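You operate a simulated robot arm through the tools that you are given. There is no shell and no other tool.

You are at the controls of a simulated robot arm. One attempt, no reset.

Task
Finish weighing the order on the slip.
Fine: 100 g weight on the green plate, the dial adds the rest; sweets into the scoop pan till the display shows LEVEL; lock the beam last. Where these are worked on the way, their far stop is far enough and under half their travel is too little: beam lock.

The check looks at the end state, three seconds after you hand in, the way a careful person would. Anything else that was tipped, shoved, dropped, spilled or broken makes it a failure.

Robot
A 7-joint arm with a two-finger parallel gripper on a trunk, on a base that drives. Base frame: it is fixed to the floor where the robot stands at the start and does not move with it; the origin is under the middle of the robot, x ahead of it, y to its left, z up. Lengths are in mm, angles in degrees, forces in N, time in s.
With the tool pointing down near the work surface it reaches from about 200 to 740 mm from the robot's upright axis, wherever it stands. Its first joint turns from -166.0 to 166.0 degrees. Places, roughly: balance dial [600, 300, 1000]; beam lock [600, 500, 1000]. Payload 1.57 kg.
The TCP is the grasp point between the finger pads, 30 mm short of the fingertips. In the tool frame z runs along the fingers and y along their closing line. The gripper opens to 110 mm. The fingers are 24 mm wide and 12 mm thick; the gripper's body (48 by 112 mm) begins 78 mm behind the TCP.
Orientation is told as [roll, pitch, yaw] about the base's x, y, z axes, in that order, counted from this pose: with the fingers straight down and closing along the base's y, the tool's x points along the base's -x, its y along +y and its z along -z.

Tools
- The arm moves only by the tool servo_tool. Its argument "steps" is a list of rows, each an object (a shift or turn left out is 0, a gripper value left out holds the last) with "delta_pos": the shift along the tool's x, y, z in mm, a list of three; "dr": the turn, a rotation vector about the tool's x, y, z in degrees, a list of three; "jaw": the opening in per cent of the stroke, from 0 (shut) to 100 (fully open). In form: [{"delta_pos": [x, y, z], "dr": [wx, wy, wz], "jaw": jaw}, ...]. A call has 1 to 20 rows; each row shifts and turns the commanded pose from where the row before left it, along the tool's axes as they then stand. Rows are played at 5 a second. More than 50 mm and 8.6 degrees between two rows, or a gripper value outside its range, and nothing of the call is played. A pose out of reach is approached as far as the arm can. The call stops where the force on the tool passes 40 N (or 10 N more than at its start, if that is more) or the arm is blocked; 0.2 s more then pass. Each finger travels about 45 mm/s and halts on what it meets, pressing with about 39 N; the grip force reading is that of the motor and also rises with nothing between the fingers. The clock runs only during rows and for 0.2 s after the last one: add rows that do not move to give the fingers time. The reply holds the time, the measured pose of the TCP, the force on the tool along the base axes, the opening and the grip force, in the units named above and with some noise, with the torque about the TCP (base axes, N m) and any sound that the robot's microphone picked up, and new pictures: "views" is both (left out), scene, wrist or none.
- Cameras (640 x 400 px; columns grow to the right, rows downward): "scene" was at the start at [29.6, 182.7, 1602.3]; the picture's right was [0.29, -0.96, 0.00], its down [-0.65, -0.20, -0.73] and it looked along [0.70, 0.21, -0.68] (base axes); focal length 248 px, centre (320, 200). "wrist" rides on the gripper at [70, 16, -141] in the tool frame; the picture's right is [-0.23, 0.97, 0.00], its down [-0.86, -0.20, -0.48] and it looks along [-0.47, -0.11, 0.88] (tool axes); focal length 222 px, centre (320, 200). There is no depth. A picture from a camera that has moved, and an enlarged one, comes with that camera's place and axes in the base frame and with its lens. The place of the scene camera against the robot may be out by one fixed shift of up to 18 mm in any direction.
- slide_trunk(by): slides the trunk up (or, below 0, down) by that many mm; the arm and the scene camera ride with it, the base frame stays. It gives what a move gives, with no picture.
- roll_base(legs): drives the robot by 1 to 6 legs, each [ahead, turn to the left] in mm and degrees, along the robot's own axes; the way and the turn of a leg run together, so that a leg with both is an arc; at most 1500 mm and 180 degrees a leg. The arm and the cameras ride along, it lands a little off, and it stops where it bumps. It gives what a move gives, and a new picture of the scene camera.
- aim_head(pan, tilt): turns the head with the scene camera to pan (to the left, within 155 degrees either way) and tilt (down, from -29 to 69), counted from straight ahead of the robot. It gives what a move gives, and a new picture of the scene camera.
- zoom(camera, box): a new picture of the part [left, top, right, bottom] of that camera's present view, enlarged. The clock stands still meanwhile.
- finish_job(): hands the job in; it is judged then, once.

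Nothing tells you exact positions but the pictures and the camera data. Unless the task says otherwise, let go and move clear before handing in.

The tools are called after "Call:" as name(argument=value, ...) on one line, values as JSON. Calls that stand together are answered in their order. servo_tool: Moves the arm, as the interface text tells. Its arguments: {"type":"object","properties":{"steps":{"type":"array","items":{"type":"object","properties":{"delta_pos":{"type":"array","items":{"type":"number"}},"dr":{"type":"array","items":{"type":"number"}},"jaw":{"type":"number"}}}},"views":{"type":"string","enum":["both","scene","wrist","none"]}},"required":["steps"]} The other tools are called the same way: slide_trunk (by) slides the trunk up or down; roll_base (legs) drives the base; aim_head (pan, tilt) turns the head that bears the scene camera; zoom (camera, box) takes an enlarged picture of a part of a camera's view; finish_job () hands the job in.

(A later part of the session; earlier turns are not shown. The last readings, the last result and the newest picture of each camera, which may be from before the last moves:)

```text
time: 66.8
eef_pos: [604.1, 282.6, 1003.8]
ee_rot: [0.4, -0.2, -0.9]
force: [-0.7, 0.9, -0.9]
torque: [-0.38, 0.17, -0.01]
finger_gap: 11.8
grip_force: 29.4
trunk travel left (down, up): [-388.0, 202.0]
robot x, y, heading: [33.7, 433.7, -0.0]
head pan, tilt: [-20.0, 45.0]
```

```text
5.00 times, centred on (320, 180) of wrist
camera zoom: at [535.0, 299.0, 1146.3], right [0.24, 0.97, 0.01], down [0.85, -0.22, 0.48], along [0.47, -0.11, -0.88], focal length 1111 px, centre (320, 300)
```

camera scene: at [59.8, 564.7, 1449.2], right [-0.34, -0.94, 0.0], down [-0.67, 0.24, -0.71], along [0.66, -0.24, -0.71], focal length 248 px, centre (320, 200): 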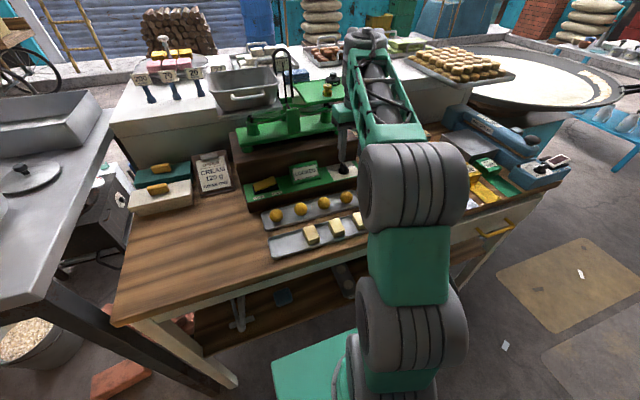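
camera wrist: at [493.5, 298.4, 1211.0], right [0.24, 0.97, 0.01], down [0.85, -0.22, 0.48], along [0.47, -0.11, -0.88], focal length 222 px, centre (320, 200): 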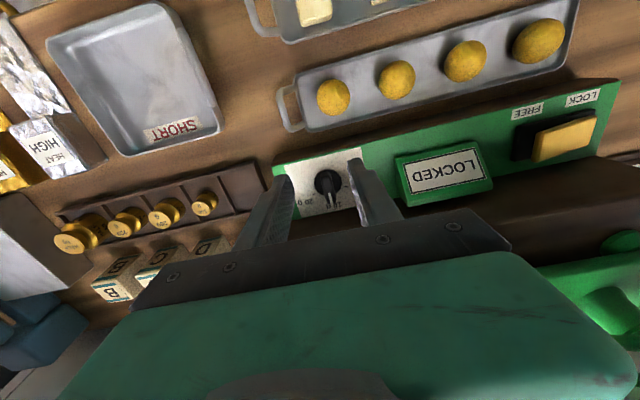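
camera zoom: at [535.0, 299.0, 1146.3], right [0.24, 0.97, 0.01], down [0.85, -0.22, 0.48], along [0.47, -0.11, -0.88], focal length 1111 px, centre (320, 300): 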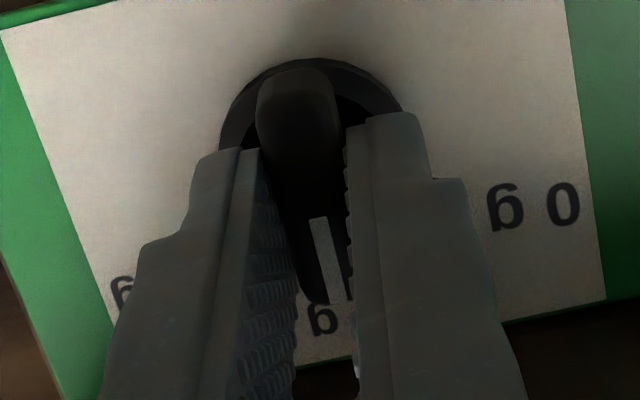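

The ridge is gripped at an 11.8 mm gap. I'll turn it clockwise towards 20 g in small steps.

Call:
servo_tool(steps=[{"dr": [0, 0, 6]}, {"dr": [0, 0, 8]}, {"dr": [0, 0, 8]}, {"dr": [0, 0, 8]}, {"dr": [0, 0, 8]}, {"dr": [0, 0, 6]}, {"dr": [0, 0, 0]}], views="both")

Call:
zoom(camera="wrist", box=[260, 140, 380, 220])

```text
time: 68.4
eef_pos: [601.8, 281.0, 1004.0]
ee_rot: [0.3, 0.2, -45.2]
force: [-14.2, -8.5, -11.4]
torque: [-0.78, 0.29, 0.04]
finger_gap: 12.0
grip_force: 29.5
trunk travel left (down, up): [-388.0, 202.0]
robot x, y, heading: [32.7, 437.5, 0.2]
head pan, tilt: [-20.0, 45.0]
camera scene: at [58.9, 563.8, 1449.2], right [-0.34, -0.94, 0.0], down [-0.66, 0.24, -0.71], along [0.67, -0.24, -0.71], focal length 248 px, centre (320, 200)
camera wrist: at [566.1, 340.2, 1146.8], right [0.85, 0.53, 0.01], down [0.46, -0.75, 0.47], along [0.25, -0.4, -0.88], focal length 222 px, centre (320, 200)
```

scene: 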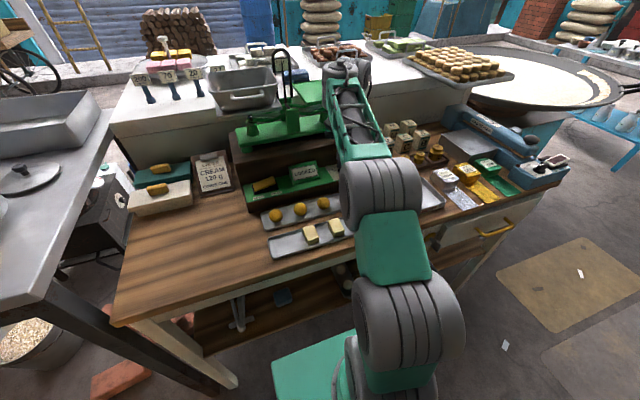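
wrist: 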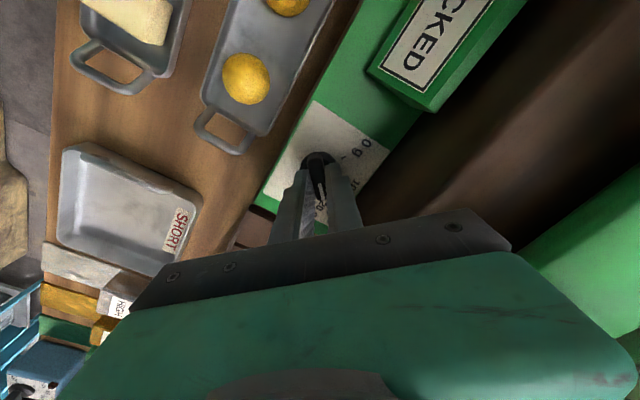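

```text
5.00 times, centred on (320, 180) of wrist
camera zoom: at [566.1, 340.2, 1146.8], right [0.85, 0.53, 0.01], down [0.46, -0.75, 0.47], along [0.25, -0.4, -0.88], focal length 1111 px, centre (320, 300)
```

zoom: 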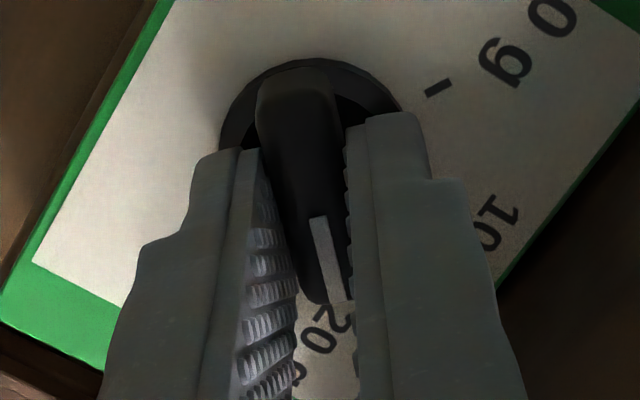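

Call:
servo_tool(steps=[{"dr": [0, 0, 5]}, {"dr": [0, 0, 5]}, {"dr": [0, 0, 0]}], views="none")

Call:
zoom(camera="wrist", box=[260, 140, 380, 220])

```text
time: 69.2
eef_pos: [602.4, 280.5, 1004.3]
ee_rot: [0.4, 0.3, -55.0]
force: [-19.6, -15.5, -15.2]
torque: [-1.0, 0.39, 0.08]
finger_gap: 11.8
grip_force: 29.6
trunk travel left (down, up): [-388.0, 202.0]
robot x, y, heading: [33.4, 435.6, 0.2]
head pan, tilt: [-20.0, 45.0]
```

```text
5.00 times, centred on (320, 180) of wrist
camera zoom: at [576.7, 345.4, 1146.9], right [0.93, 0.37, 0.0], down [0.33, -0.82, 0.47], along [0.18, -0.44, -0.88], focal length 1111 px, centre (320, 300)
```

zoom: 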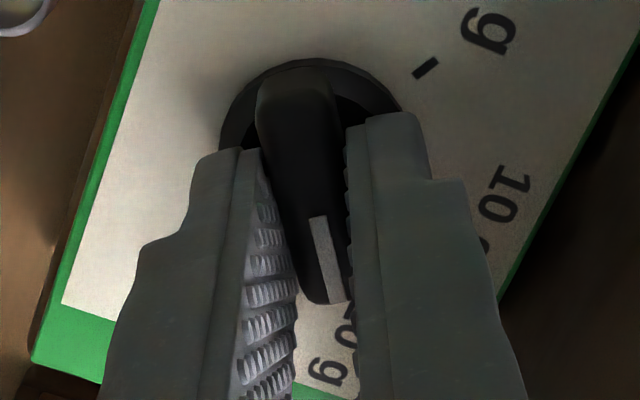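

Call:
servo_tool(steps=[{"jaw": 25}, {"jaw": 36}, {"delta_pos": [0, 0, -15]}, {"delta_pos": [0, 0, -20]}, {"delta_pos": [0, 0, 0]}], views="none")

Call:
zoom(camera="wrist", box=[260, 120, 380, 200])

```text
time: 70.4
eef_pos: [605.3, 281.5, 1040.2]
ee_rot: [0.4, 0.2, -54.9]
force: [0.1, -0.6, -0.4]
torque: [0.03, -0.01, 0.0]
finger_gap: 39.7
grip_force: 0.2
trunk travel left (down, up): [-388.0, 202.0]
robot x, y, heading: [33.9, 432.0, 0.4]
head pan, tilt: [-20.0, 45.0]
```

```text
5.00 times, centred on (320, 160) of wrist
camera zoom: at [578.1, 346.9, 1182.5], right [0.93, 0.37, 0.0], down [0.33, -0.82, 0.47], along [0.18, -0.44, -0.88], focal length 1111 px, centre (320, 400)
```

zoom: 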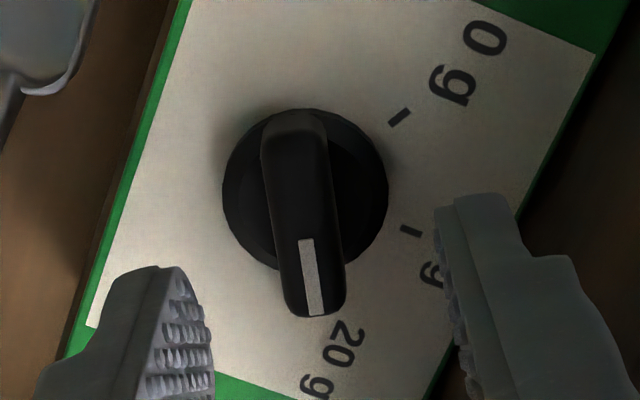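

The dial is close to 20, but the tick geometry says it's still about 3–4° short. I'll re-centre on the axis, regrip and turn slightly more.

Call:
servo_tool(steps=[{"delta_pos": [3.4, -3.1, 0]}, {"delta_pos": [0, 0, 20]}, {"delta_pos": [0, 0, 16]}, {"jaw": 5}, {"jaw": 5}, {"jaw": 5}, {"jaw": 5}, {"dr": [0, 0, 4]}, {"dr": [0, 0, 0]}], views="none")

Call:
zoom(camera="wrist", box=[260, 140, 380, 220])

```text
time: 72.4
eef_pos: [600.7, 282.2, 1004.0]
ee_rot: [0.2, 0.1, -58.9]
force: [13.1, 11.0, 5.7]
torque: [0.01, -0.09, 0.0]
finger_gap: 11.6
grip_force: 29.0
trunk travel left (down, up): [-388.0, 202.0]
robot x, y, heading: [35.8, 432.2, -0.1]
head pan, tilt: [-20.0, 45.0]
```

```text
5.00 times, centred on (320, 180) of wrist
camera zoom: at [579.4, 349.9, 1147.0], right [0.95, 0.31, 0.0], down [0.27, -0.84, 0.48], along [0.15, -0.45, -0.88], focal length 1111 px, centre (320, 300)
```

zoom: 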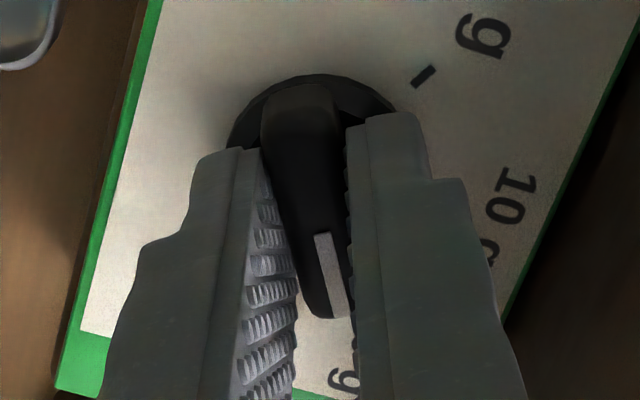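

Call:
servo_tool(steps=[{"jaw": 25}, {"jaw": 40}, {"delta_pos": [0, 0, -20]}, {"delta_pos": [0, 0, -30]}, {"delta_pos": [0, 0, 0]}], views="none")

Call:
zoom(camera="wrist", box=[260, 110, 380, 190])

Call:
zoom(camera="scene", box=[310, 135, 370, 185])

```text
time: 73.6
eef_pos: [602.2, 281.2, 1053.8]
ee_rot: [0.3, 0.2, -59.0]
force: [-0.1, 0.1, 0.3]
torque: [0.01, 0.01, 0.03]
finger_gap: 44.0
grip_force: 0.1
trunk travel left (down, up): [-388.0, 202.0]
robot x, y, heading: [30.2, 436.6, 0.1]
head pan, tilt: [-20.0, 45.0]
```

```text
5.00 times, centred on (320, 150) of wrist
camera zoom: at [579.5, 348.3, 1196.4], right [0.95, 0.31, 0.0], down [0.27, -0.84, 0.47], along [0.15, -0.45, -0.88], focal length 1111 px, centre (320, 450)
```

zoom: 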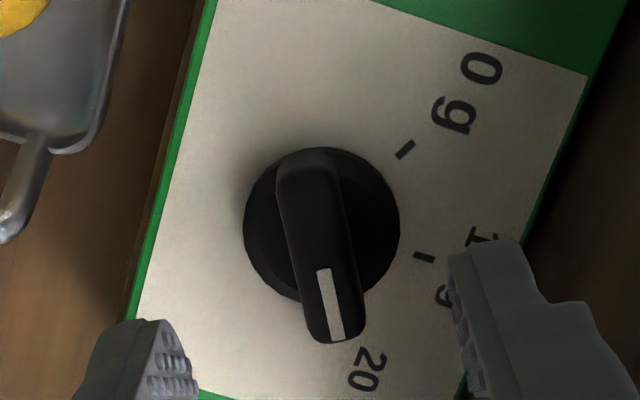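

```text
8.00 times, centred on (340, 160) of scene
camera zoom: at [59.4, 565.0, 1449.2], right [-0.34, -0.94, 0.0], down [-0.67, 0.24, -0.71], along [0.67, -0.24, -0.71], focal length 1985 px, centre (160, 520)
```

zoom: 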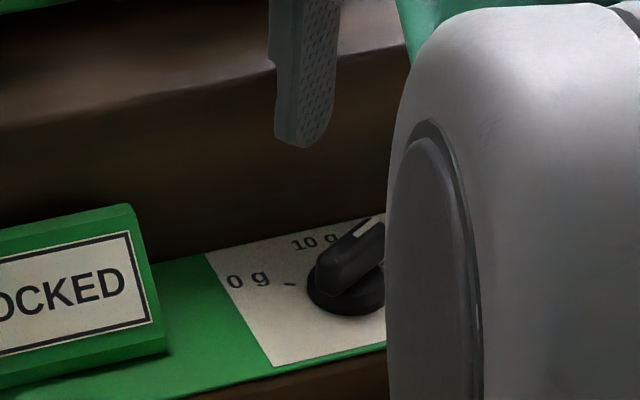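

The pointer looks within a couple of degrees of 20 g. I'll swing the hand back to zero yaw, move over towards the lock and check the dial from the scene camera.

Call:
servo_tool(steps=[{"delta_pos": [0, 0, -40]}, {"dr": [0, 0, -8.3]}, {"dr": [0, 0, -8.3]}, {"dr": [0, 0, -8.3]}, {"dr": [0, 0, -8.3]}, {"dr": [0, 0, -8.3]}, {"dr": [0, 0, -8.3]}, {"dr": [0, 0, -8.2]}, {"delta_pos": [25, 40, 0], "jaw": 0}, {"delta_pos": [0, 48, 0]}, {"delta_pos": [0, 48, 0]}, {"delta_pos": [0, 48, 0]}, {"delta_pos": [0, 30, 0]}, {"delta_pos": [0, 0, 0]}], views="both")

Call:
zoom(camera="scene", box=[320, 145, 370, 185])

Call:
zoom(camera="wrist", box=[150, 100, 400, 230])

```text
time: 76.6
eef_pos: [577.1, 497.4, 1094.5]
ee_rot: [0.3, -0.3, -0.8]
force: [0.0, -0.5, 0.1]
torque: [-0.03, 0.0, -0.03]
finger_gap: 0.0
grip_force: 21.5
trunk travel left (down, up): [-388.0, 202.0]
robot x, y, heading: [33.2, 435.1, 0.1]
head pan, tilt: [-20.0, 45.0]
camera scene: at [59.5, 565.3, 1449.2], right [-0.34, -0.94, 0.0], down [-0.67, 0.24, -0.71], along [0.67, -0.24, -0.71], focal length 248 px, centre (320, 200)
camera wrist: at [508.3, 513.7, 1238.0], right [0.24, 0.97, 0.01], down [0.85, -0.22, 0.48], along [0.47, -0.11, -0.88], focal length 222 px, centre (320, 200)
```

scene: 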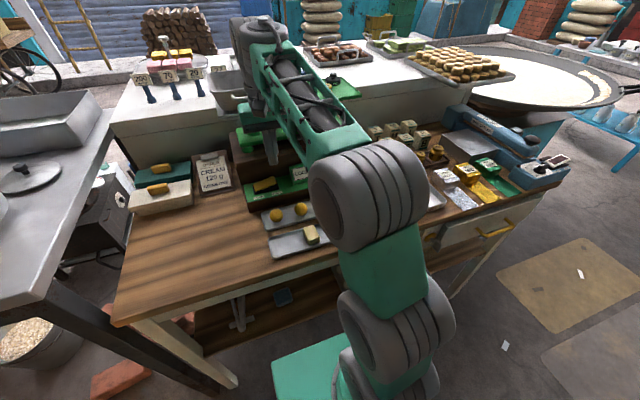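
wrist: 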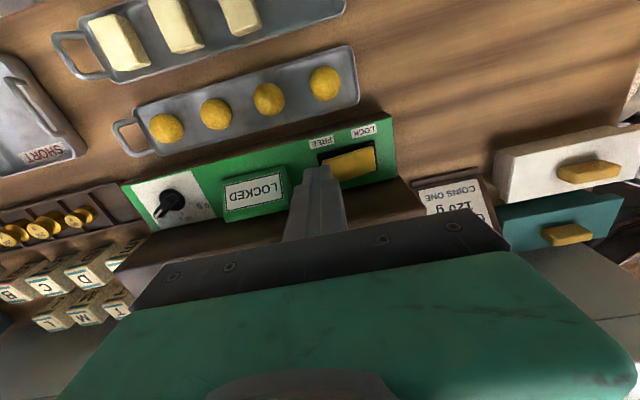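

```text
10.00 times, centred on (345, 165) of scene
camera zoom: at [59.5, 565.3, 1449.2], right [-0.34, -0.94, 0.0], down [-0.67, 0.24, -0.71], along [0.67, -0.24, -0.71], focal length 2482 px, centre (70, 550)
```

zoom: 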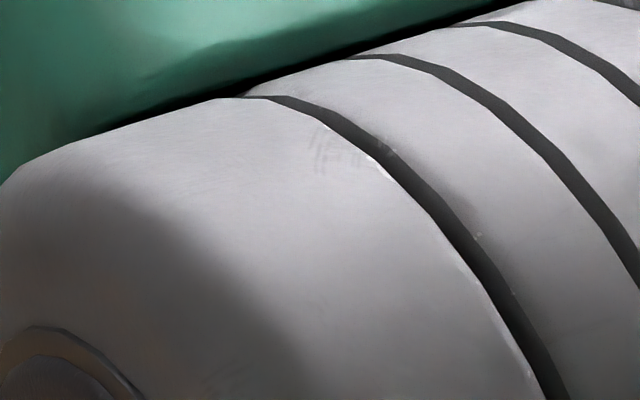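

```text
2.56 times, centred on (275, 165) of wrist
camera zoom: at [508.3, 513.7, 1238.0], right [0.24, 0.97, 0.01], down [0.85, -0.22, 0.48], along [0.47, -0.11, -0.88], focal length 569 px, centre (435, 290)
```

zoom: 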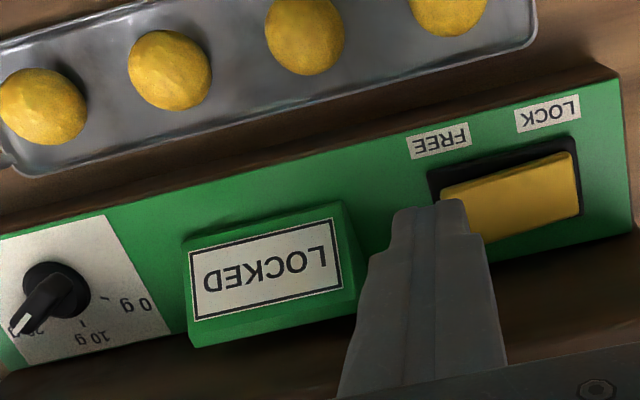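

Call:
zoom(camera="wrist", box=[130, 170, 220, 235])

Call:
zoom(camera="wrist", box=[290, 115, 400, 195])

```text
6.15 times, centred on (175, 202) of wrist
camera zoom: at [508.3, 513.7, 1238.0], right [0.24, 0.97, 0.01], down [0.85, -0.22, 0.48], along [0.47, -0.11, -0.88], focal length 1367 px, centre (1212, 185)
```

zoom: 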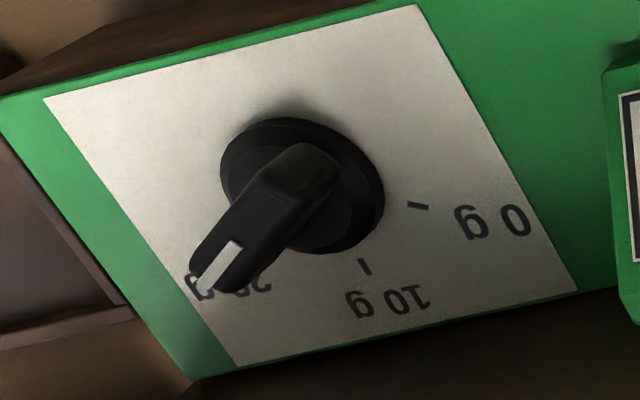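

```text
5.00 times, centred on (345, 155) of wrist
camera zoom: at [508.3, 513.7, 1238.0], right [0.24, 0.97, 0.01], down [0.85, -0.22, 0.48], along [0.47, -0.11, -0.88], focal length 1111 px, centre (195, 425)
```

zoom: 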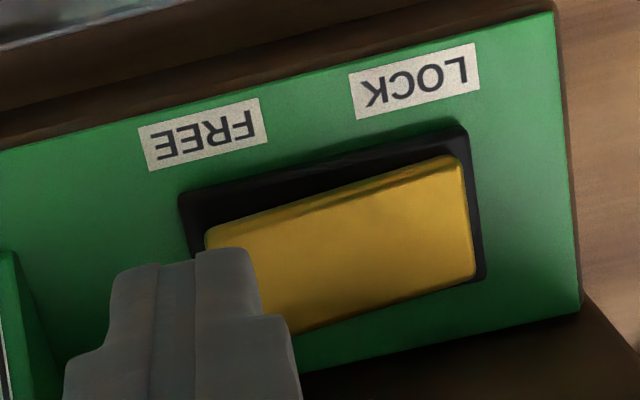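

The rocker base spans x 590–631, y 490–562, with its raised FREE end near (595–628, 496) at about z 982. With the fingers shut I'll press down at its FREE end, staying at x 600 to keep clear of the pan's handle.

Call:
servo_tool(steps=[{"delta_pos": [-23, 7, 0]}, {"delta_pos": [0, 0, 35]}, {"delta_pos": [0, 0, 30]}, {"delta_pos": [0, 0, 0]}], views="both")

Call:
zoom(camera="wrist", box=[260, 130, 380, 210])

Call:
zoom(camera="scene", box=[220, 60, 340, 200])

```text
time: 77.6
eef_pos: [601.4, 502.4, 1029.4]
ee_rot: [0.3, -0.2, -0.9]
force: [0.3, 0.2, -0.2]
torque: [0.0, 0.03, 0.0]
finger_gap: 0.0
grip_force: 21.8
trunk travel left (down, up): [-388.0, 202.0]
robot x, y, heading: [35.4, 436.6, -0.0]
head pan, tilt: [-20.0, 45.0]
camera scene: at [59.6, 565.2, 1449.2], right [-0.34, -0.94, 0.0], down [-0.67, 0.24, -0.71], along [0.67, -0.24, -0.71], focal length 248 px, centre (320, 200)
camera wrist: at [531.9, 518.5, 1172.8], right [0.24, 0.97, 0.01], down [0.85, -0.22, 0.48], along [0.47, -0.11, -0.88], focal length 222 px, centre (320, 200)
```

scene: 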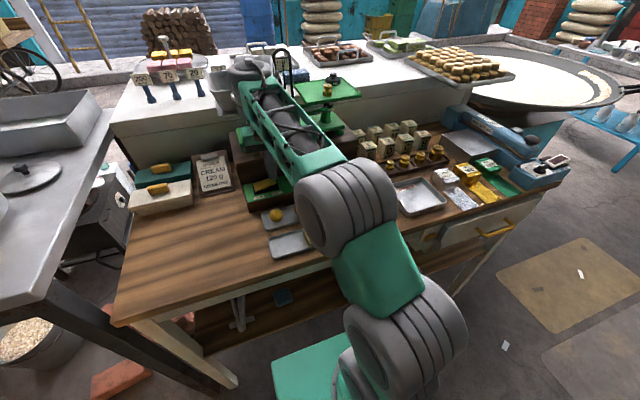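
wrist: 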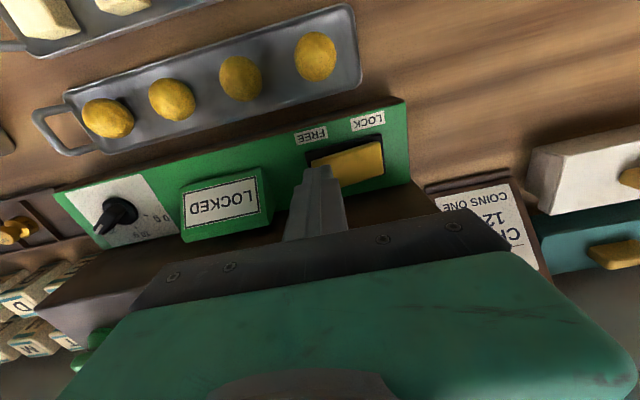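

```text
5.00 times, centred on (320, 170) of wrist
camera zoom: at [531.9, 518.5, 1172.8], right [0.24, 0.97, 0.01], down [0.85, -0.22, 0.48], along [0.47, -0.11, -0.88], focal length 1111 px, centre (320, 350)
```

zoom: 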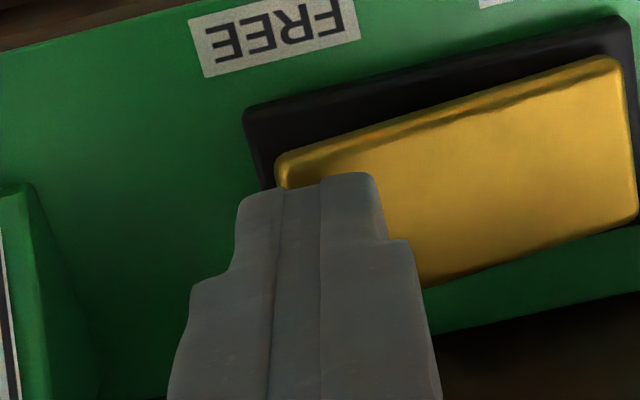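

```text
2.86 times, centred on (280, 130) of scene
camera zoom: at [59.6, 565.2, 1449.2], right [-0.34, -0.94, 0.0], down [-0.67, 0.24, -0.71], along [0.67, -0.24, -0.71], focal length 709 px, centre (434, 400)
```

zoom: 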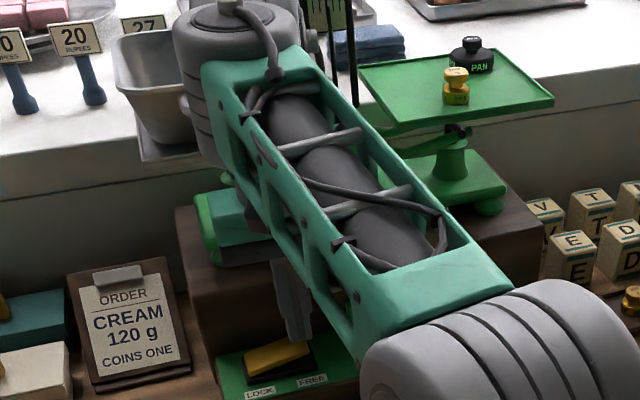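

Call:
servo_tool(steps=[{"delta_pos": [0, 4, 0]}, {"delta_pos": [0, 0, 8]}, {"delta_pos": [0, 0, 6]}, {"delta_pos": [0, 0, 0]}], views="none")

Call:
zoom(camera="wrist", box=[180, 120, 400, 240])

```text
time: 78.6
eef_pos: [601.1, 507.5, 1015.5]
ee_rot: [0.3, -0.2, -0.8]
force: [0.2, 0.4, 0.1]
torque: [-0.04, 0.02, 0.0]
finger_gap: 0.0
grip_force: 21.4
trunk travel left (down, up): [-388.0, 202.0]
robot x, y, heading: [33.1, 438.2, 0.4]
head pan, tilt: [-20.0, 45.0]
```

```text
2.91 times, centred on (290, 180) of wrist
camera zoom: at [532.1, 523.7, 1158.3], right [0.24, 0.97, 0.01], down [0.85, -0.22, 0.48], along [0.47, -0.11, -0.88], focal length 646 px, centre (407, 258)
```

zoom: 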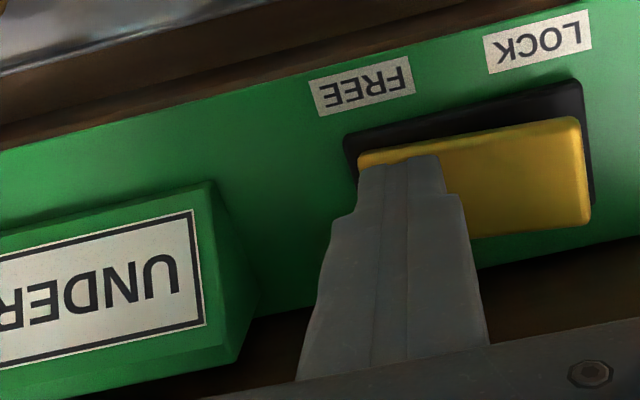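

The display now reads UNDER, so the rocker has tipped towards FREE. I'll press a little further to its stop.

Call:
servo_tool(steps=[{"delta_pos": [0, 0, 4]}, {"delta_pos": [0, 0, 0]}], views="none")

Call:
servo_tool(steps=[{"delta_pos": [0, 0, 3]}, {"delta_pos": [0, 0, 0]}], views="none")

```text
time: 79.2
eef_pos: [600.8, 507.8, 1014.4]
ee_rot: [0.4, -0.5, -1.0]
force: [3.3, -2.4, 16.2]
torque: [0.11, 0.09, -0.01]
finger_gap: 0.2
grip_force: 21.4
trunk travel left (down, up): [-388.0, 202.0]
robot x, y, heading: [34.7, 433.5, 0.2]
head pan, tilt: [-20.0, 45.0]
```

```text
time: 79.8
eef_pos: [600.2, 507.8, 1015.3]
ee_rot: [0.5, -0.8, -1.0]
force: [-8.1, -3.8, 11.4]
torque: [0.03, 0.34, 0.12]
finger_gap: 0.0
grip_force: 21.2
trunk travel left (down, up): [-388.0, 202.0]
robot x, y, heading: [31.9, 432.9, -0.1]
head pan, tilt: [-20.0, 45.0]
stopped in row 2: the force on the tool passed its limit at 42 N (the readings are from after the stop); the commanded pose is now the measured one
```

The rocker is at its stop. I'll lift off and look at the display and the balance.

Call:
servo_tool(steps=[{"delta_pos": [0, 0, -20], "dr": [0, 0.5, 0]}, {"delta_pos": [10, 0, -40]}, {"delta_pos": [45, 0, -20]}, {"delta_pos": [45, 0, 0]}, {"delta_pos": [45, 0, 0]}, {"delta_pos": [0, 0, 0]}], views="both")

Call:
zoom(camera="wrist", box=[180, 120, 460, 260])

Call:
zoom(camera="scene", box=[200, 40, 380, 180])

```text
time: 81.2
eef_pos: [454.3, 508.4, 1092.7]
ee_rot: [0.5, -0.2, -1.0]
force: [0.1, -0.4, -0.4]
torque: [0.01, -0.01, 0.0]
finger_gap: 0.0
grip_force: 21.3
trunk travel left (down, up): [-388.0, 202.0]
robot x, y, heading: [37.5, 432.5, 0.3]
head pan, tilt: [-20.0, 45.0]
camera scene: at [59.1, 565.0, 1449.2], right [-0.34, -0.94, 0.0], down [-0.66, 0.24, -0.71], along [0.67, -0.24, -0.71], focal length 248 px, centre (320, 200)
camera wrist: at [386.4, 524.4, 1236.1], right [0.24, 0.97, 0.01], down [0.85, -0.22, 0.48], along [0.47, -0.11, -0.88], focal length 222 px, centre (320, 200)
```

scene: 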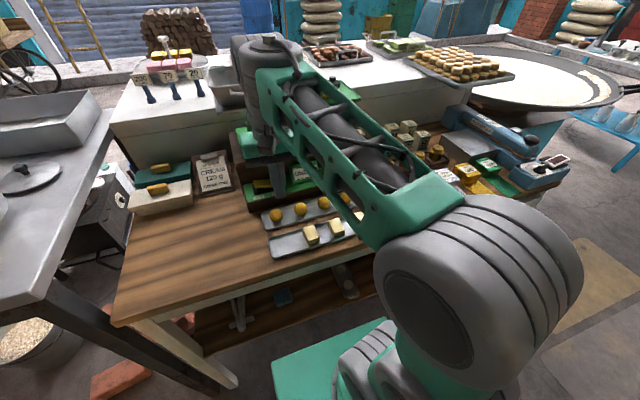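
wrist: 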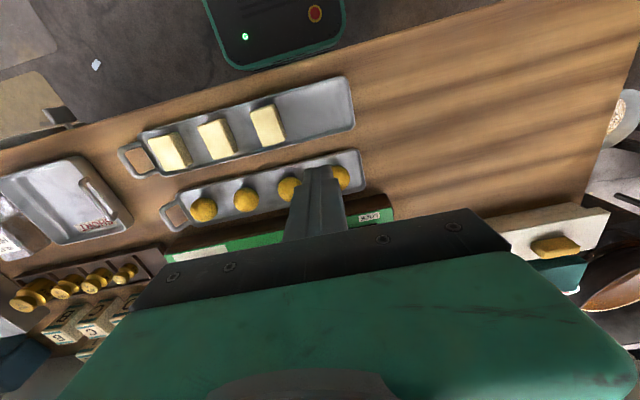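

```text
2.29 times, centred on (320, 190) of wrist
camera zoom: at [386.4, 524.4, 1236.1], right [0.24, 0.97, 0.01], down [0.85, -0.22, 0.48], along [0.47, -0.11, -0.88], focal length 508 px, centre (320, 223)
```

zoom: 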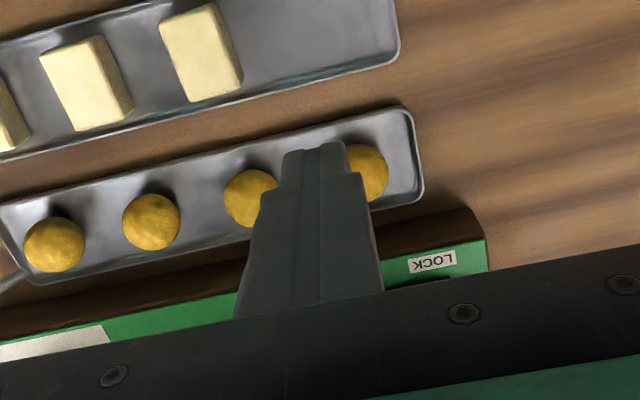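

```text
2.86 times, centred on (290, 110) of scene
camera zoom: at [59.1, 565.0, 1449.2], right [-0.34, -0.94, 0.0], down [-0.66, 0.24, -0.71], along [0.67, -0.24, -0.71], focal length 709 px, centre (406, 457)
```

zoom: 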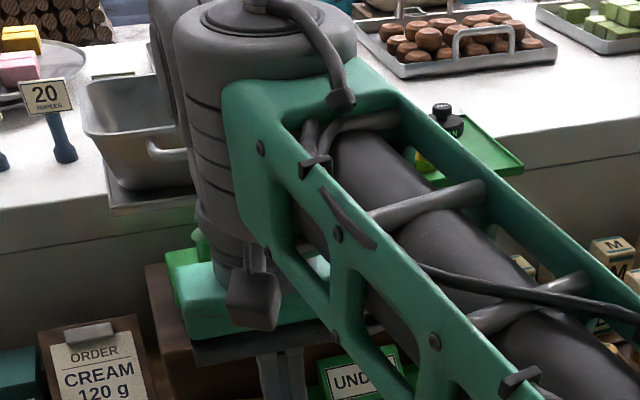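

The display says UNDER, so cream blocks must be added. To reach deep into the pan I'll tilt the fingers forward 20° and use the same tilt for picking and placing, so the blocks stay level. Now I'll tilt and look at the leftmost block near (422, 447).

Call:
servo_tool(steps=[{"delta_pos": [45, 0, 0], "jaw": 62}, {"delta_pos": [30, -30, 0], "dr": [0, -5, 0]}, {"delta_pos": [0, -30, 0], "dr": [0, -7.5, 0]}, {"dr": [0, -7.3, 0]}, {"delta_pos": [0, 0, 0]}], views="both")

Call:
zoom(camera="wrist", box=[200, 80, 440, 230])

```text
time: 82.3
eef_pos: [400.3, 464.5, 1000.6]
ee_rot: [1.8, -2.3, 1.6]
force: [-0.5, 0.0, 0.2]
torque: [0.01, -0.05, 0.01]
finger_gap: 68.2
grip_force: 0.0
trunk travel left (down, up): [-388.0, 202.0]
robot x, y, heading: [32.3, 431.4, 0.1]
head pan, tilt: [-20.0, 45.0]
stopped in row 5: the arm was blocked; the commanded pose is now the measured one
camera scene: at [57.6, 565.1, 1443.0], right [-0.34, -0.94, 0.0], down [-0.66, 0.24, -0.71], along [0.67, -0.24, -0.71], focal length 248 px, centre (320, 200)
camera wrist: at [326.2, 473.7, 1141.2], right [0.2, 0.98, 0.04], down [0.84, -0.19, 0.51], along [0.5, -0.07, -0.86], focal length 222 px, centre (320, 200)
```

scene: 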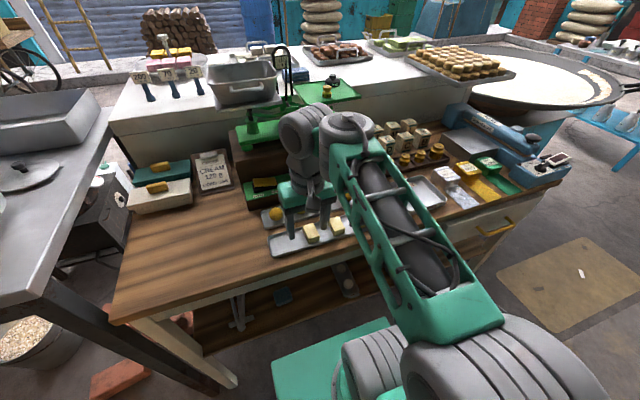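
wrist: 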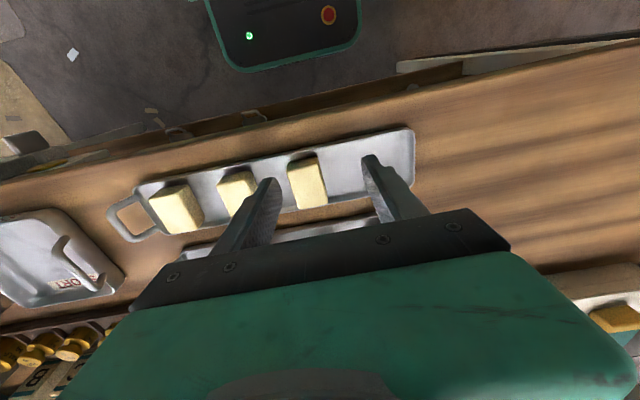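

```text
2.67 times, centred on (320, 155) of wrist
camera zoom: at [326.2, 473.7, 1141.2], right [0.2, 0.98, 0.04], down [0.84, -0.19, 0.51], along [0.5, -0.07, -0.86], focal length 592 px, centre (320, 320)
```

zoom: 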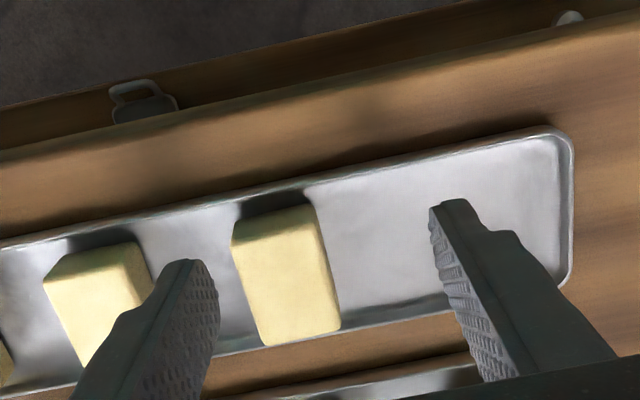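

The arm was blocked trying to tilt at this close radius. I'll go back to vertical, rise a little and check that the arm follows.

Call:
servo_tool(steps=[{"delta_pos": [0, 0, -10], "dr": [1.8, 2.3, 1.6]}, {"delta_pos": [0, 0, -15]}, {"delta_pos": [0, 0, 0]}], views="both")

```text
time: 83.1
eef_pos: [401.6, 464.1, 1031.1]
ee_rot: [0.0, 0.3, 0.0]
force: [-0.3, -0.2, 0.0]
torque: [-0.02, 0.01, 0.03]
finger_gap: 68.1
grip_force: 0.1
trunk travel left (down, up): [-388.0, 202.0]
robot x, y, heading: [34.8, 431.4, 0.3]
head pan, tilt: [-20.0, 45.0]
camera scene: at [59.5, 565.1, 1450.2], right [-0.34, -0.94, 0.0], down [-0.66, 0.24, -0.71], along [0.67, -0.24, -0.71], focal length 248 px, centre (320, 200)
camera wrist: at [333.2, 479.8, 1174.8], right [0.23, 0.97, 0.0], down [0.86, -0.2, 0.47], along [0.46, -0.11, -0.88], focal length 222 px, centre (320, 200)
```

scene: 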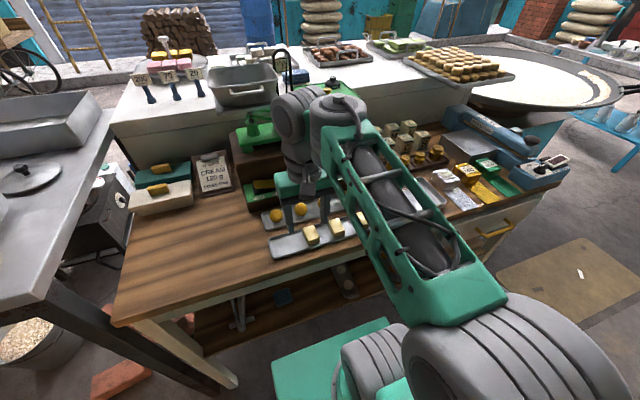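
wrist: 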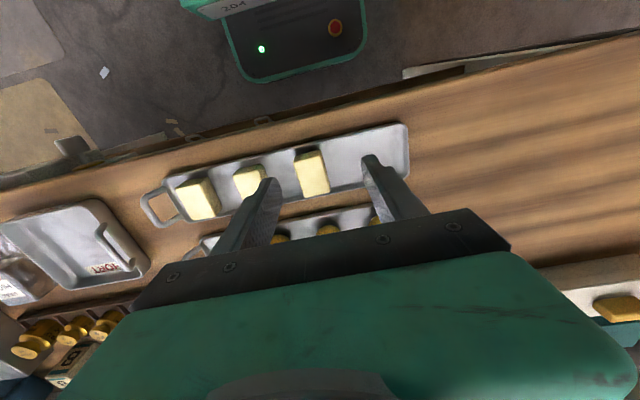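

Call:
zoom(camera="wrist", box=[220, 110, 420, 235])

Call:
zoom(camera="scene", box=[250, 180, 350, 265])

```text
3.20 times, centred on (320, 172) of wrist
camera zoom: at [333.2, 479.8, 1174.8], right [0.23, 0.97, 0.0], down [0.86, -0.2, 0.47], along [0.46, -0.11, -0.88], focal length 711 px, centre (320, 288)
```

zoom: 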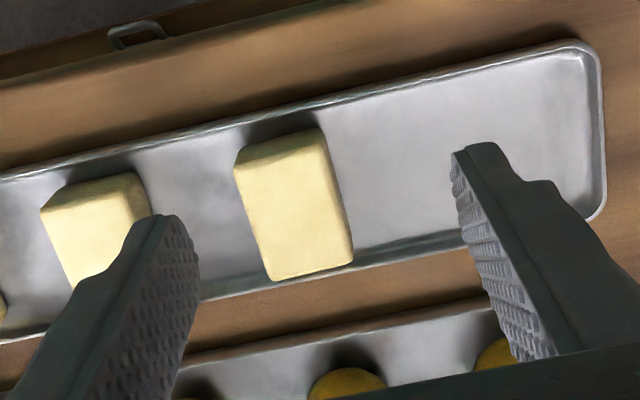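

```text
4.71 times, centred on (300, 222) of scene
camera zoom: at [59.5, 565.1, 1450.2], right [-0.34, -0.94, 0.0], down [-0.66, 0.24, -0.71], along [0.67, -0.24, -0.71], focal length 1168 px, centre (414, 94)
```

zoom: 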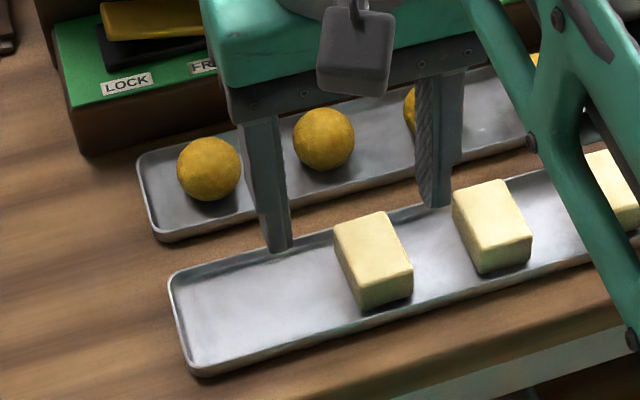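

The leftmost block's top is centred at about (423, 449, 940), roughly 31 × 48 mm. I'll descend over it vertically.

Call:
servo_tool(steps=[{"delta_pos": [-21.5, -15, 0], "jaw": 52}, {"delta_pos": [0, 0, 25]}, {"delta_pos": [0, 0, 20]}, {"delta_pos": [0, 0, 0]}], views="none")

Call:
zoom(camera="wrist", box=[220, 120, 420, 245])

Call:
zoom(camera="scene", box=[260, 190, 360, 270])

```text
time: 84.3
eef_pos: [422.7, 448.4, 955.5]
ee_rot: [0.0, 5.0, 0.0]
force: [-0.2, 1.0, -0.5]
torque: [-0.01, 0.05, 0.03]
finger_gap: 57.3
grip_force: 0.1
trunk travel left (down, up): [-388.0, 202.0]
robot x, y, heading: [34.1, 429.6, 0.2]
head pan, tilt: [-20.0, 45.0]
stopped in row 4: the arm was blocked; the commanded pose is now the measured one
```

```text
3.20 times, centred on (320, 182) of wrist
camera zoom: at [366.3, 463.5, 1103.2], right [0.23, 0.97, -0.02], down [0.89, -0.2, 0.4], along [0.39, -0.11, -0.92], focal length 711 px, centre (320, 256)
```

zoom: 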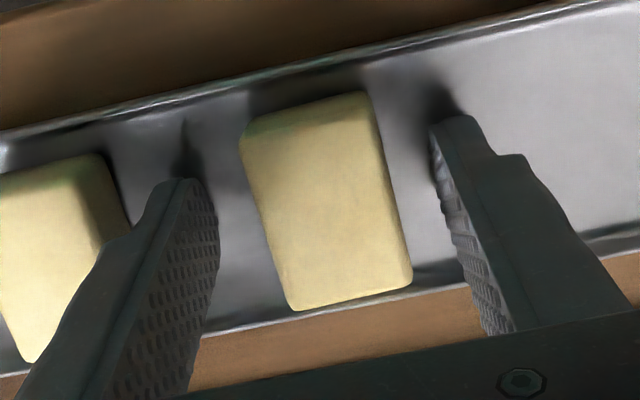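

```text
5.00 times, centred on (310, 230) of scene
camera zoom: at [59.8, 565.1, 1446.0], right [-0.34, -0.94, 0.0], down [-0.67, 0.24, -0.71], along [0.66, -0.24, -0.71], focal length 1241 px, centre (370, 50)
```

zoom: 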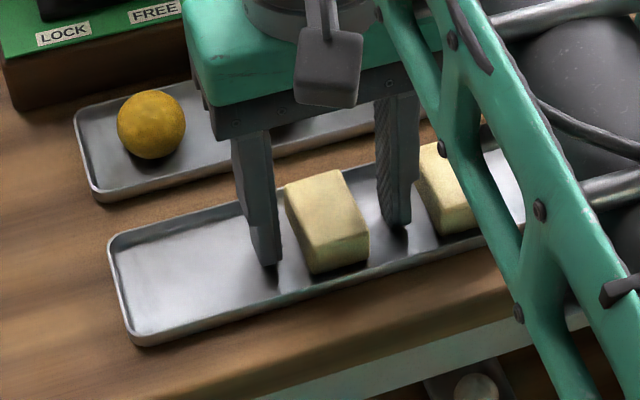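

The arm is blocked near its folded limit here. Raising the trunk should unfold it, so I'll lift, raise the trunk 120 mm and come down again.

Call:
servo_tool(steps=[{"delta_pos": [0, 0, -15]}, {"delta_pos": [0, 0, -15], "dr": [0, -5, 0]}, {"delta_pos": [0, 0, 0]}], views="none")

Call:
slide_trunk(by=120)

Call:
servo_tool(steps=[{"delta_pos": [0, 0, 40]}, {"delta_pos": [0, 0, 40]}, {"delta_pos": [0, 0, 25]}, {"delta_pos": [0, 0, 0]}], views="both")

```text
time: 85.1
eef_pos: [423.1, 446.8, 967.9]
ee_rot: [0.1, 3.8, -0.3]
force: [0.2, -0.3, -0.7]
torque: [-0.02, 0.04, -0.02]
finger_gap: 57.1
grip_force: 0.1
trunk travel left (down, up): [-388.0, 202.0]
robot x, y, heading: [35.5, 434.4, 0.3]
head pan, tilt: [-20.0, 45.0]
```

```text
time: 86.8
eef_pos: [426.5, 449.2, 1002.2]
ee_rot: [0.1, 1.7, 0.0]
force: [-0.4, 0.8, 0.4]
torque: [0.0, 0.04, -0.03]
finger_gap: 57.5
grip_force: 0.1
trunk travel left (down, up): [-416.0, 174.0]
robot x, y, heading: [36.0, 434.7, -0.0]
head pan, tilt: [-20.0, 45.0]
stopped: the arm was blocked; the commanded pose is now the measured one
```

```text
time: 87.2
eef_pos: [424.8, 438.1, 953.9]
ee_rot: [0.1, 5.9, -1.4]
force: [-0.3, -2.1, 12.3]
torque: [-0.24, -0.14, 0.21]
finger_gap: 57.1
grip_force: 0.1
trunk travel left (down, up): [-416.0, 174.0]
robot x, y, heading: [35.3, 431.4, 0.2]
head pan, tilt: [-20.0, 45.0]
stopped in row 1: the force on the tool passed its limit at 114 N (the readings are from after the stop); the commanded pose is now the measured one
camera scene: at [59.0, 564.8, 1470.1], right [-0.34, -0.94, 0.0], down [-0.67, 0.24, -0.71], along [0.67, -0.24, -0.71], focal length 248 px, centre (320, 200)
camera wrist: at [371.6, 456.2, 1104.0], right [0.25, 0.97, -0.02], down [0.9, -0.22, 0.39], along [0.37, -0.12, -0.92], focal length 222 px, centre (320, 200)
```

scene: 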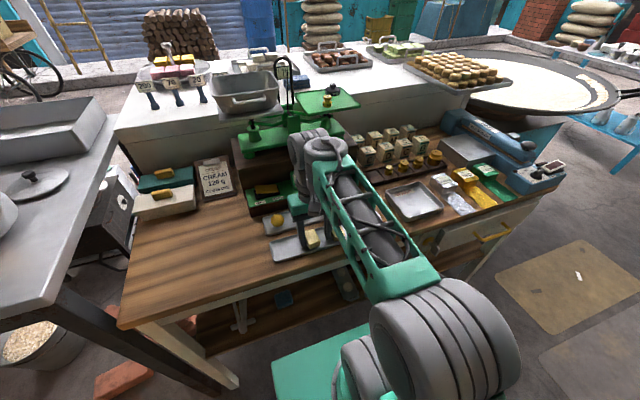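
wrist: 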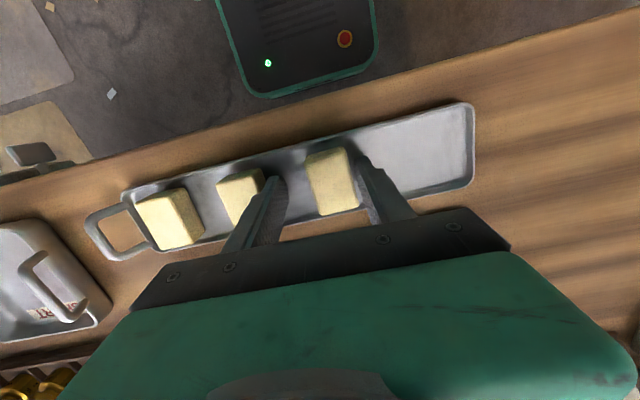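

Call:
zoom(camera="wrist", box=[120, 80, 480, 280])

Call:
zoom(camera="scene", box=[250, 120, 450, 280])

Call:
zoom(camera="scene", box=[260, 240, 560, 400])

```text
1.78 times, centred on (300, 180) of wrist
camera zoom: at [371.6, 456.2, 1104.0], right [0.25, 0.97, -0.02], down [0.9, -0.22, 0.39], along [0.37, -0.12, -0.92], focal length 395 px, centre (356, 236)
```

zoom: 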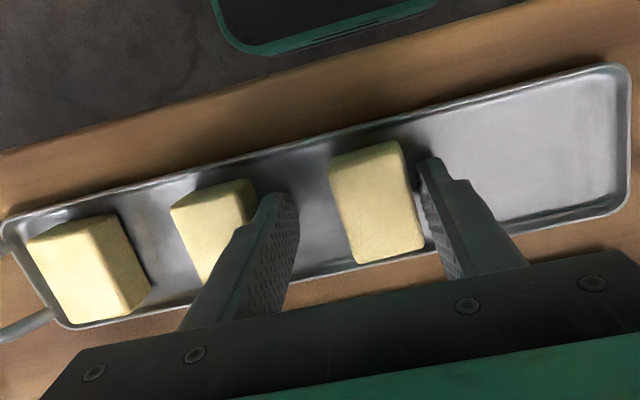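

```text
2.50 times, centred on (350, 200) of scene
camera zoom: at [59.0, 564.8, 1470.1], right [-0.34, -0.94, 0.0], down [-0.67, 0.24, -0.71], along [0.67, -0.24, -0.71], focal length 620 px, centre (245, 200)
```

zoom: 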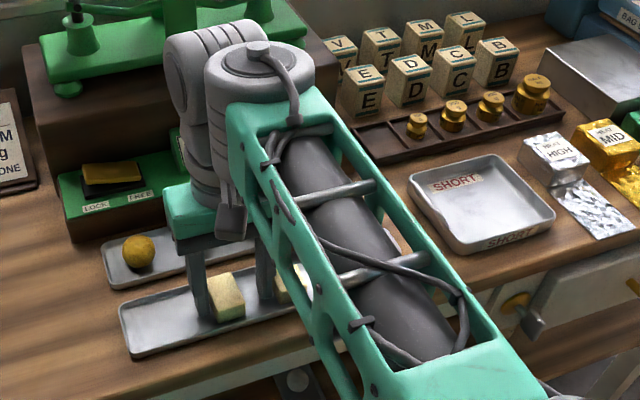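

```text
2.13 times, centred on (410, 320) of scene
camera zoom: at [59.0, 564.8, 1470.1], right [-0.34, -0.94, 0.0], down [-0.67, 0.24, -0.71], along [0.67, -0.24, -0.71], focal length 530 px, centre (128, -56)
```

zoom: 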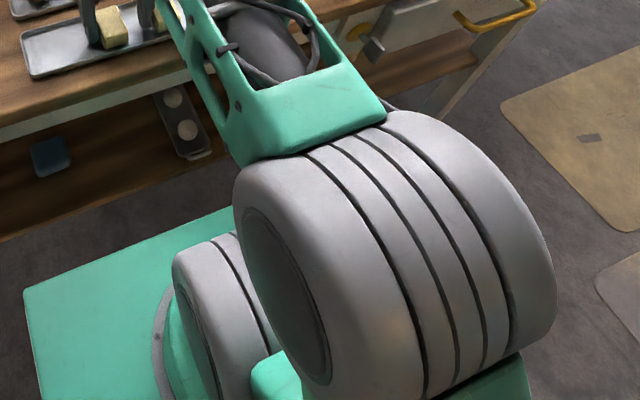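

The arm seems over-folded in this close stance. I'll lift straight up gently and check tracking before going on.

Call:
servo_tool(steps=[{"delta_pos": [0, 0, -8]}, {"delta_pos": [0, 0, -8]}, {"delta_pos": [0, 0, -10]}, {"delta_pos": [0, 0, -10]}, {"delta_pos": [0, 0, 0]}], views="wrist")

```text
time: 88.4
eef_pos: [428.3, 438.9, 996.2]
ee_rot: [0.1, 6.2, -1.4]
force: [0.3, 0.2, 0.5]
torque: [0.01, 0.02, 0.03]
finger_gap: 57.3
grip_force: 0.1
trunk travel left (down, up): [-416.0, 174.0]
robot x, y, heading: [33.0, 435.2, 0.3]
head pan, tilt: [-20.0, 45.0]
camera wrist: at [374.8, 456.3, 1144.7], right [0.25, 0.97, -0.02], down [0.9, -0.22, 0.38], along [0.37, -0.12, -0.92], focal length 222 px, centre (320, 200)
```

wrist: 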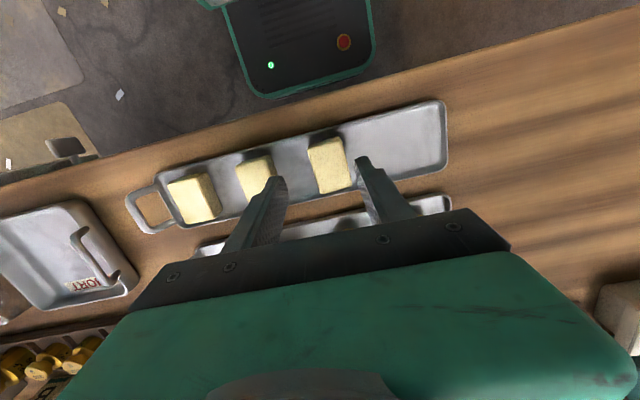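

Call:
servo_tool(steps=[{"delta_pos": [-10, 0, -30], "dr": [0, -3, 0]}, {"delta_pos": [-30, 0, -30], "dr": [0, -3, 0]}, {"delta_pos": [-40, 0, -20]}, {"delta_pos": [-40, 0, -10]}, {"delta_pos": [0, 0, 0]}], views="none")

Call:
slide_trunk(by=165)

```text
time: 89.6
eef_pos: [555.2, 435.2, 1081.3]
ee_rot: [0.0, 0.1, -1.4]
force: [0.3, 0.2, -0.1]
torque: [0.02, 0.01, 0.0]
finger_gap: 57.4
grip_force: 0.0
trunk travel left (down, up): [-416.0, 174.0]
robot x, y, heading: [33.5, 432.7, 0.2]
head pan, tilt: [-20.0, 45.0]
```

```text
time: 91.5
eef_pos: [556.0, 434.3, 1245.9]
ee_rot: [0.1, 0.0, -1.4]
force: [-0.3, 0.4, 0.1]
torque: [-0.02, -0.01, 0.03]
finger_gap: 57.2
grip_force: 0.0
trunk travel left (down, up): [-581.0, 9.0]
robot x, y, heading: [31.6, 436.5, 0.2]
head pan, tilt: [-20.0, 45.0]
```

Tracking is good again with the trunk high. I'll approach the block from above.

Call:
servo_tool(steps=[{"delta_pos": [45, 5, 0]}, {"delta_pos": [45, 5, 0]}, {"delta_pos": [42, 4, 20], "dr": [0, 0, -1]}, {"delta_pos": [0, 0, 45]}, {"delta_pos": [0, 0, 45]}, {"delta_pos": [0, 0, 45]}, {"delta_pos": [0, 0, 30]}, {"delta_pos": [0, 0, 0]}], views="both")

Call:
zoom(camera="wrist", box=[220, 90, 420, 215])

```text
time: 93.2
eef_pos: [424.0, 452.7, 1059.8]
ee_rot: [0.1, 0.1, -0.3]
force: [-0.3, -0.3, -0.6]
torque: [0.01, 0.01, -0.01]
finger_gap: 57.0
grip_force: 0.1
trunk travel left (down, up): [-581.0, 9.0]
robot x, y, heading: [35.3, 430.7, 0.3]
head pan, tilt: [-20.0, 45.0]
camera scene: at [59.3, 565.1, 1642.3], right [-0.34, -0.94, 0.0], down [-0.67, 0.24, -0.71], along [0.67, -0.24, -0.71], focal length 248 px, centre (320, 200)
camera wrist: at [355.4, 468.4, 1202.5], right [0.23, 0.97, 0.0], down [0.85, -0.21, 0.48], along [0.46, -0.11, -0.88], focal length 222 px, centre (320, 200)
```

scene: 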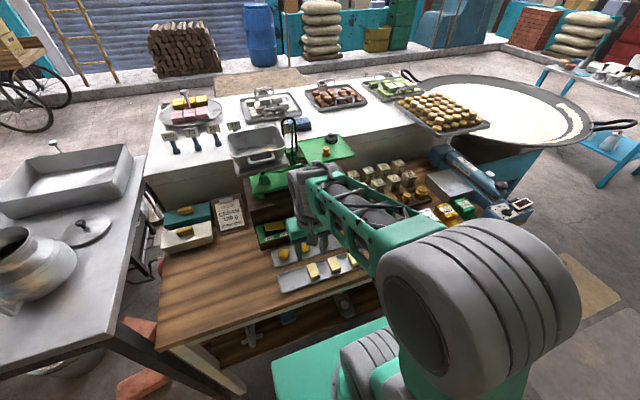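
wrist: 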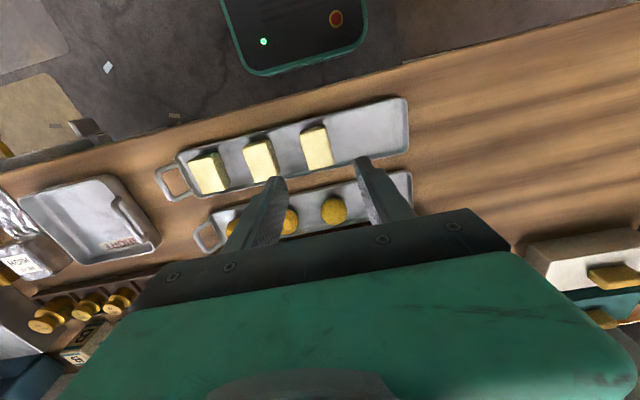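

```text
3.20 times, centred on (320, 152) of wrist
camera zoom: at [355.4, 468.4, 1202.5], right [0.23, 0.97, 0.0], down [0.85, -0.21, 0.48], along [0.46, -0.11, -0.88], focal length 711 px, centre (320, 352)
```

zoom: 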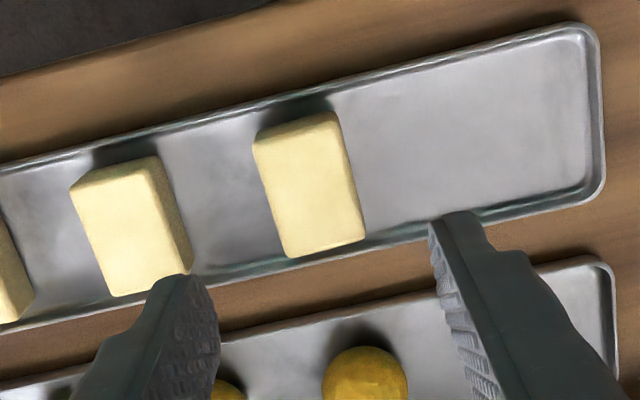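

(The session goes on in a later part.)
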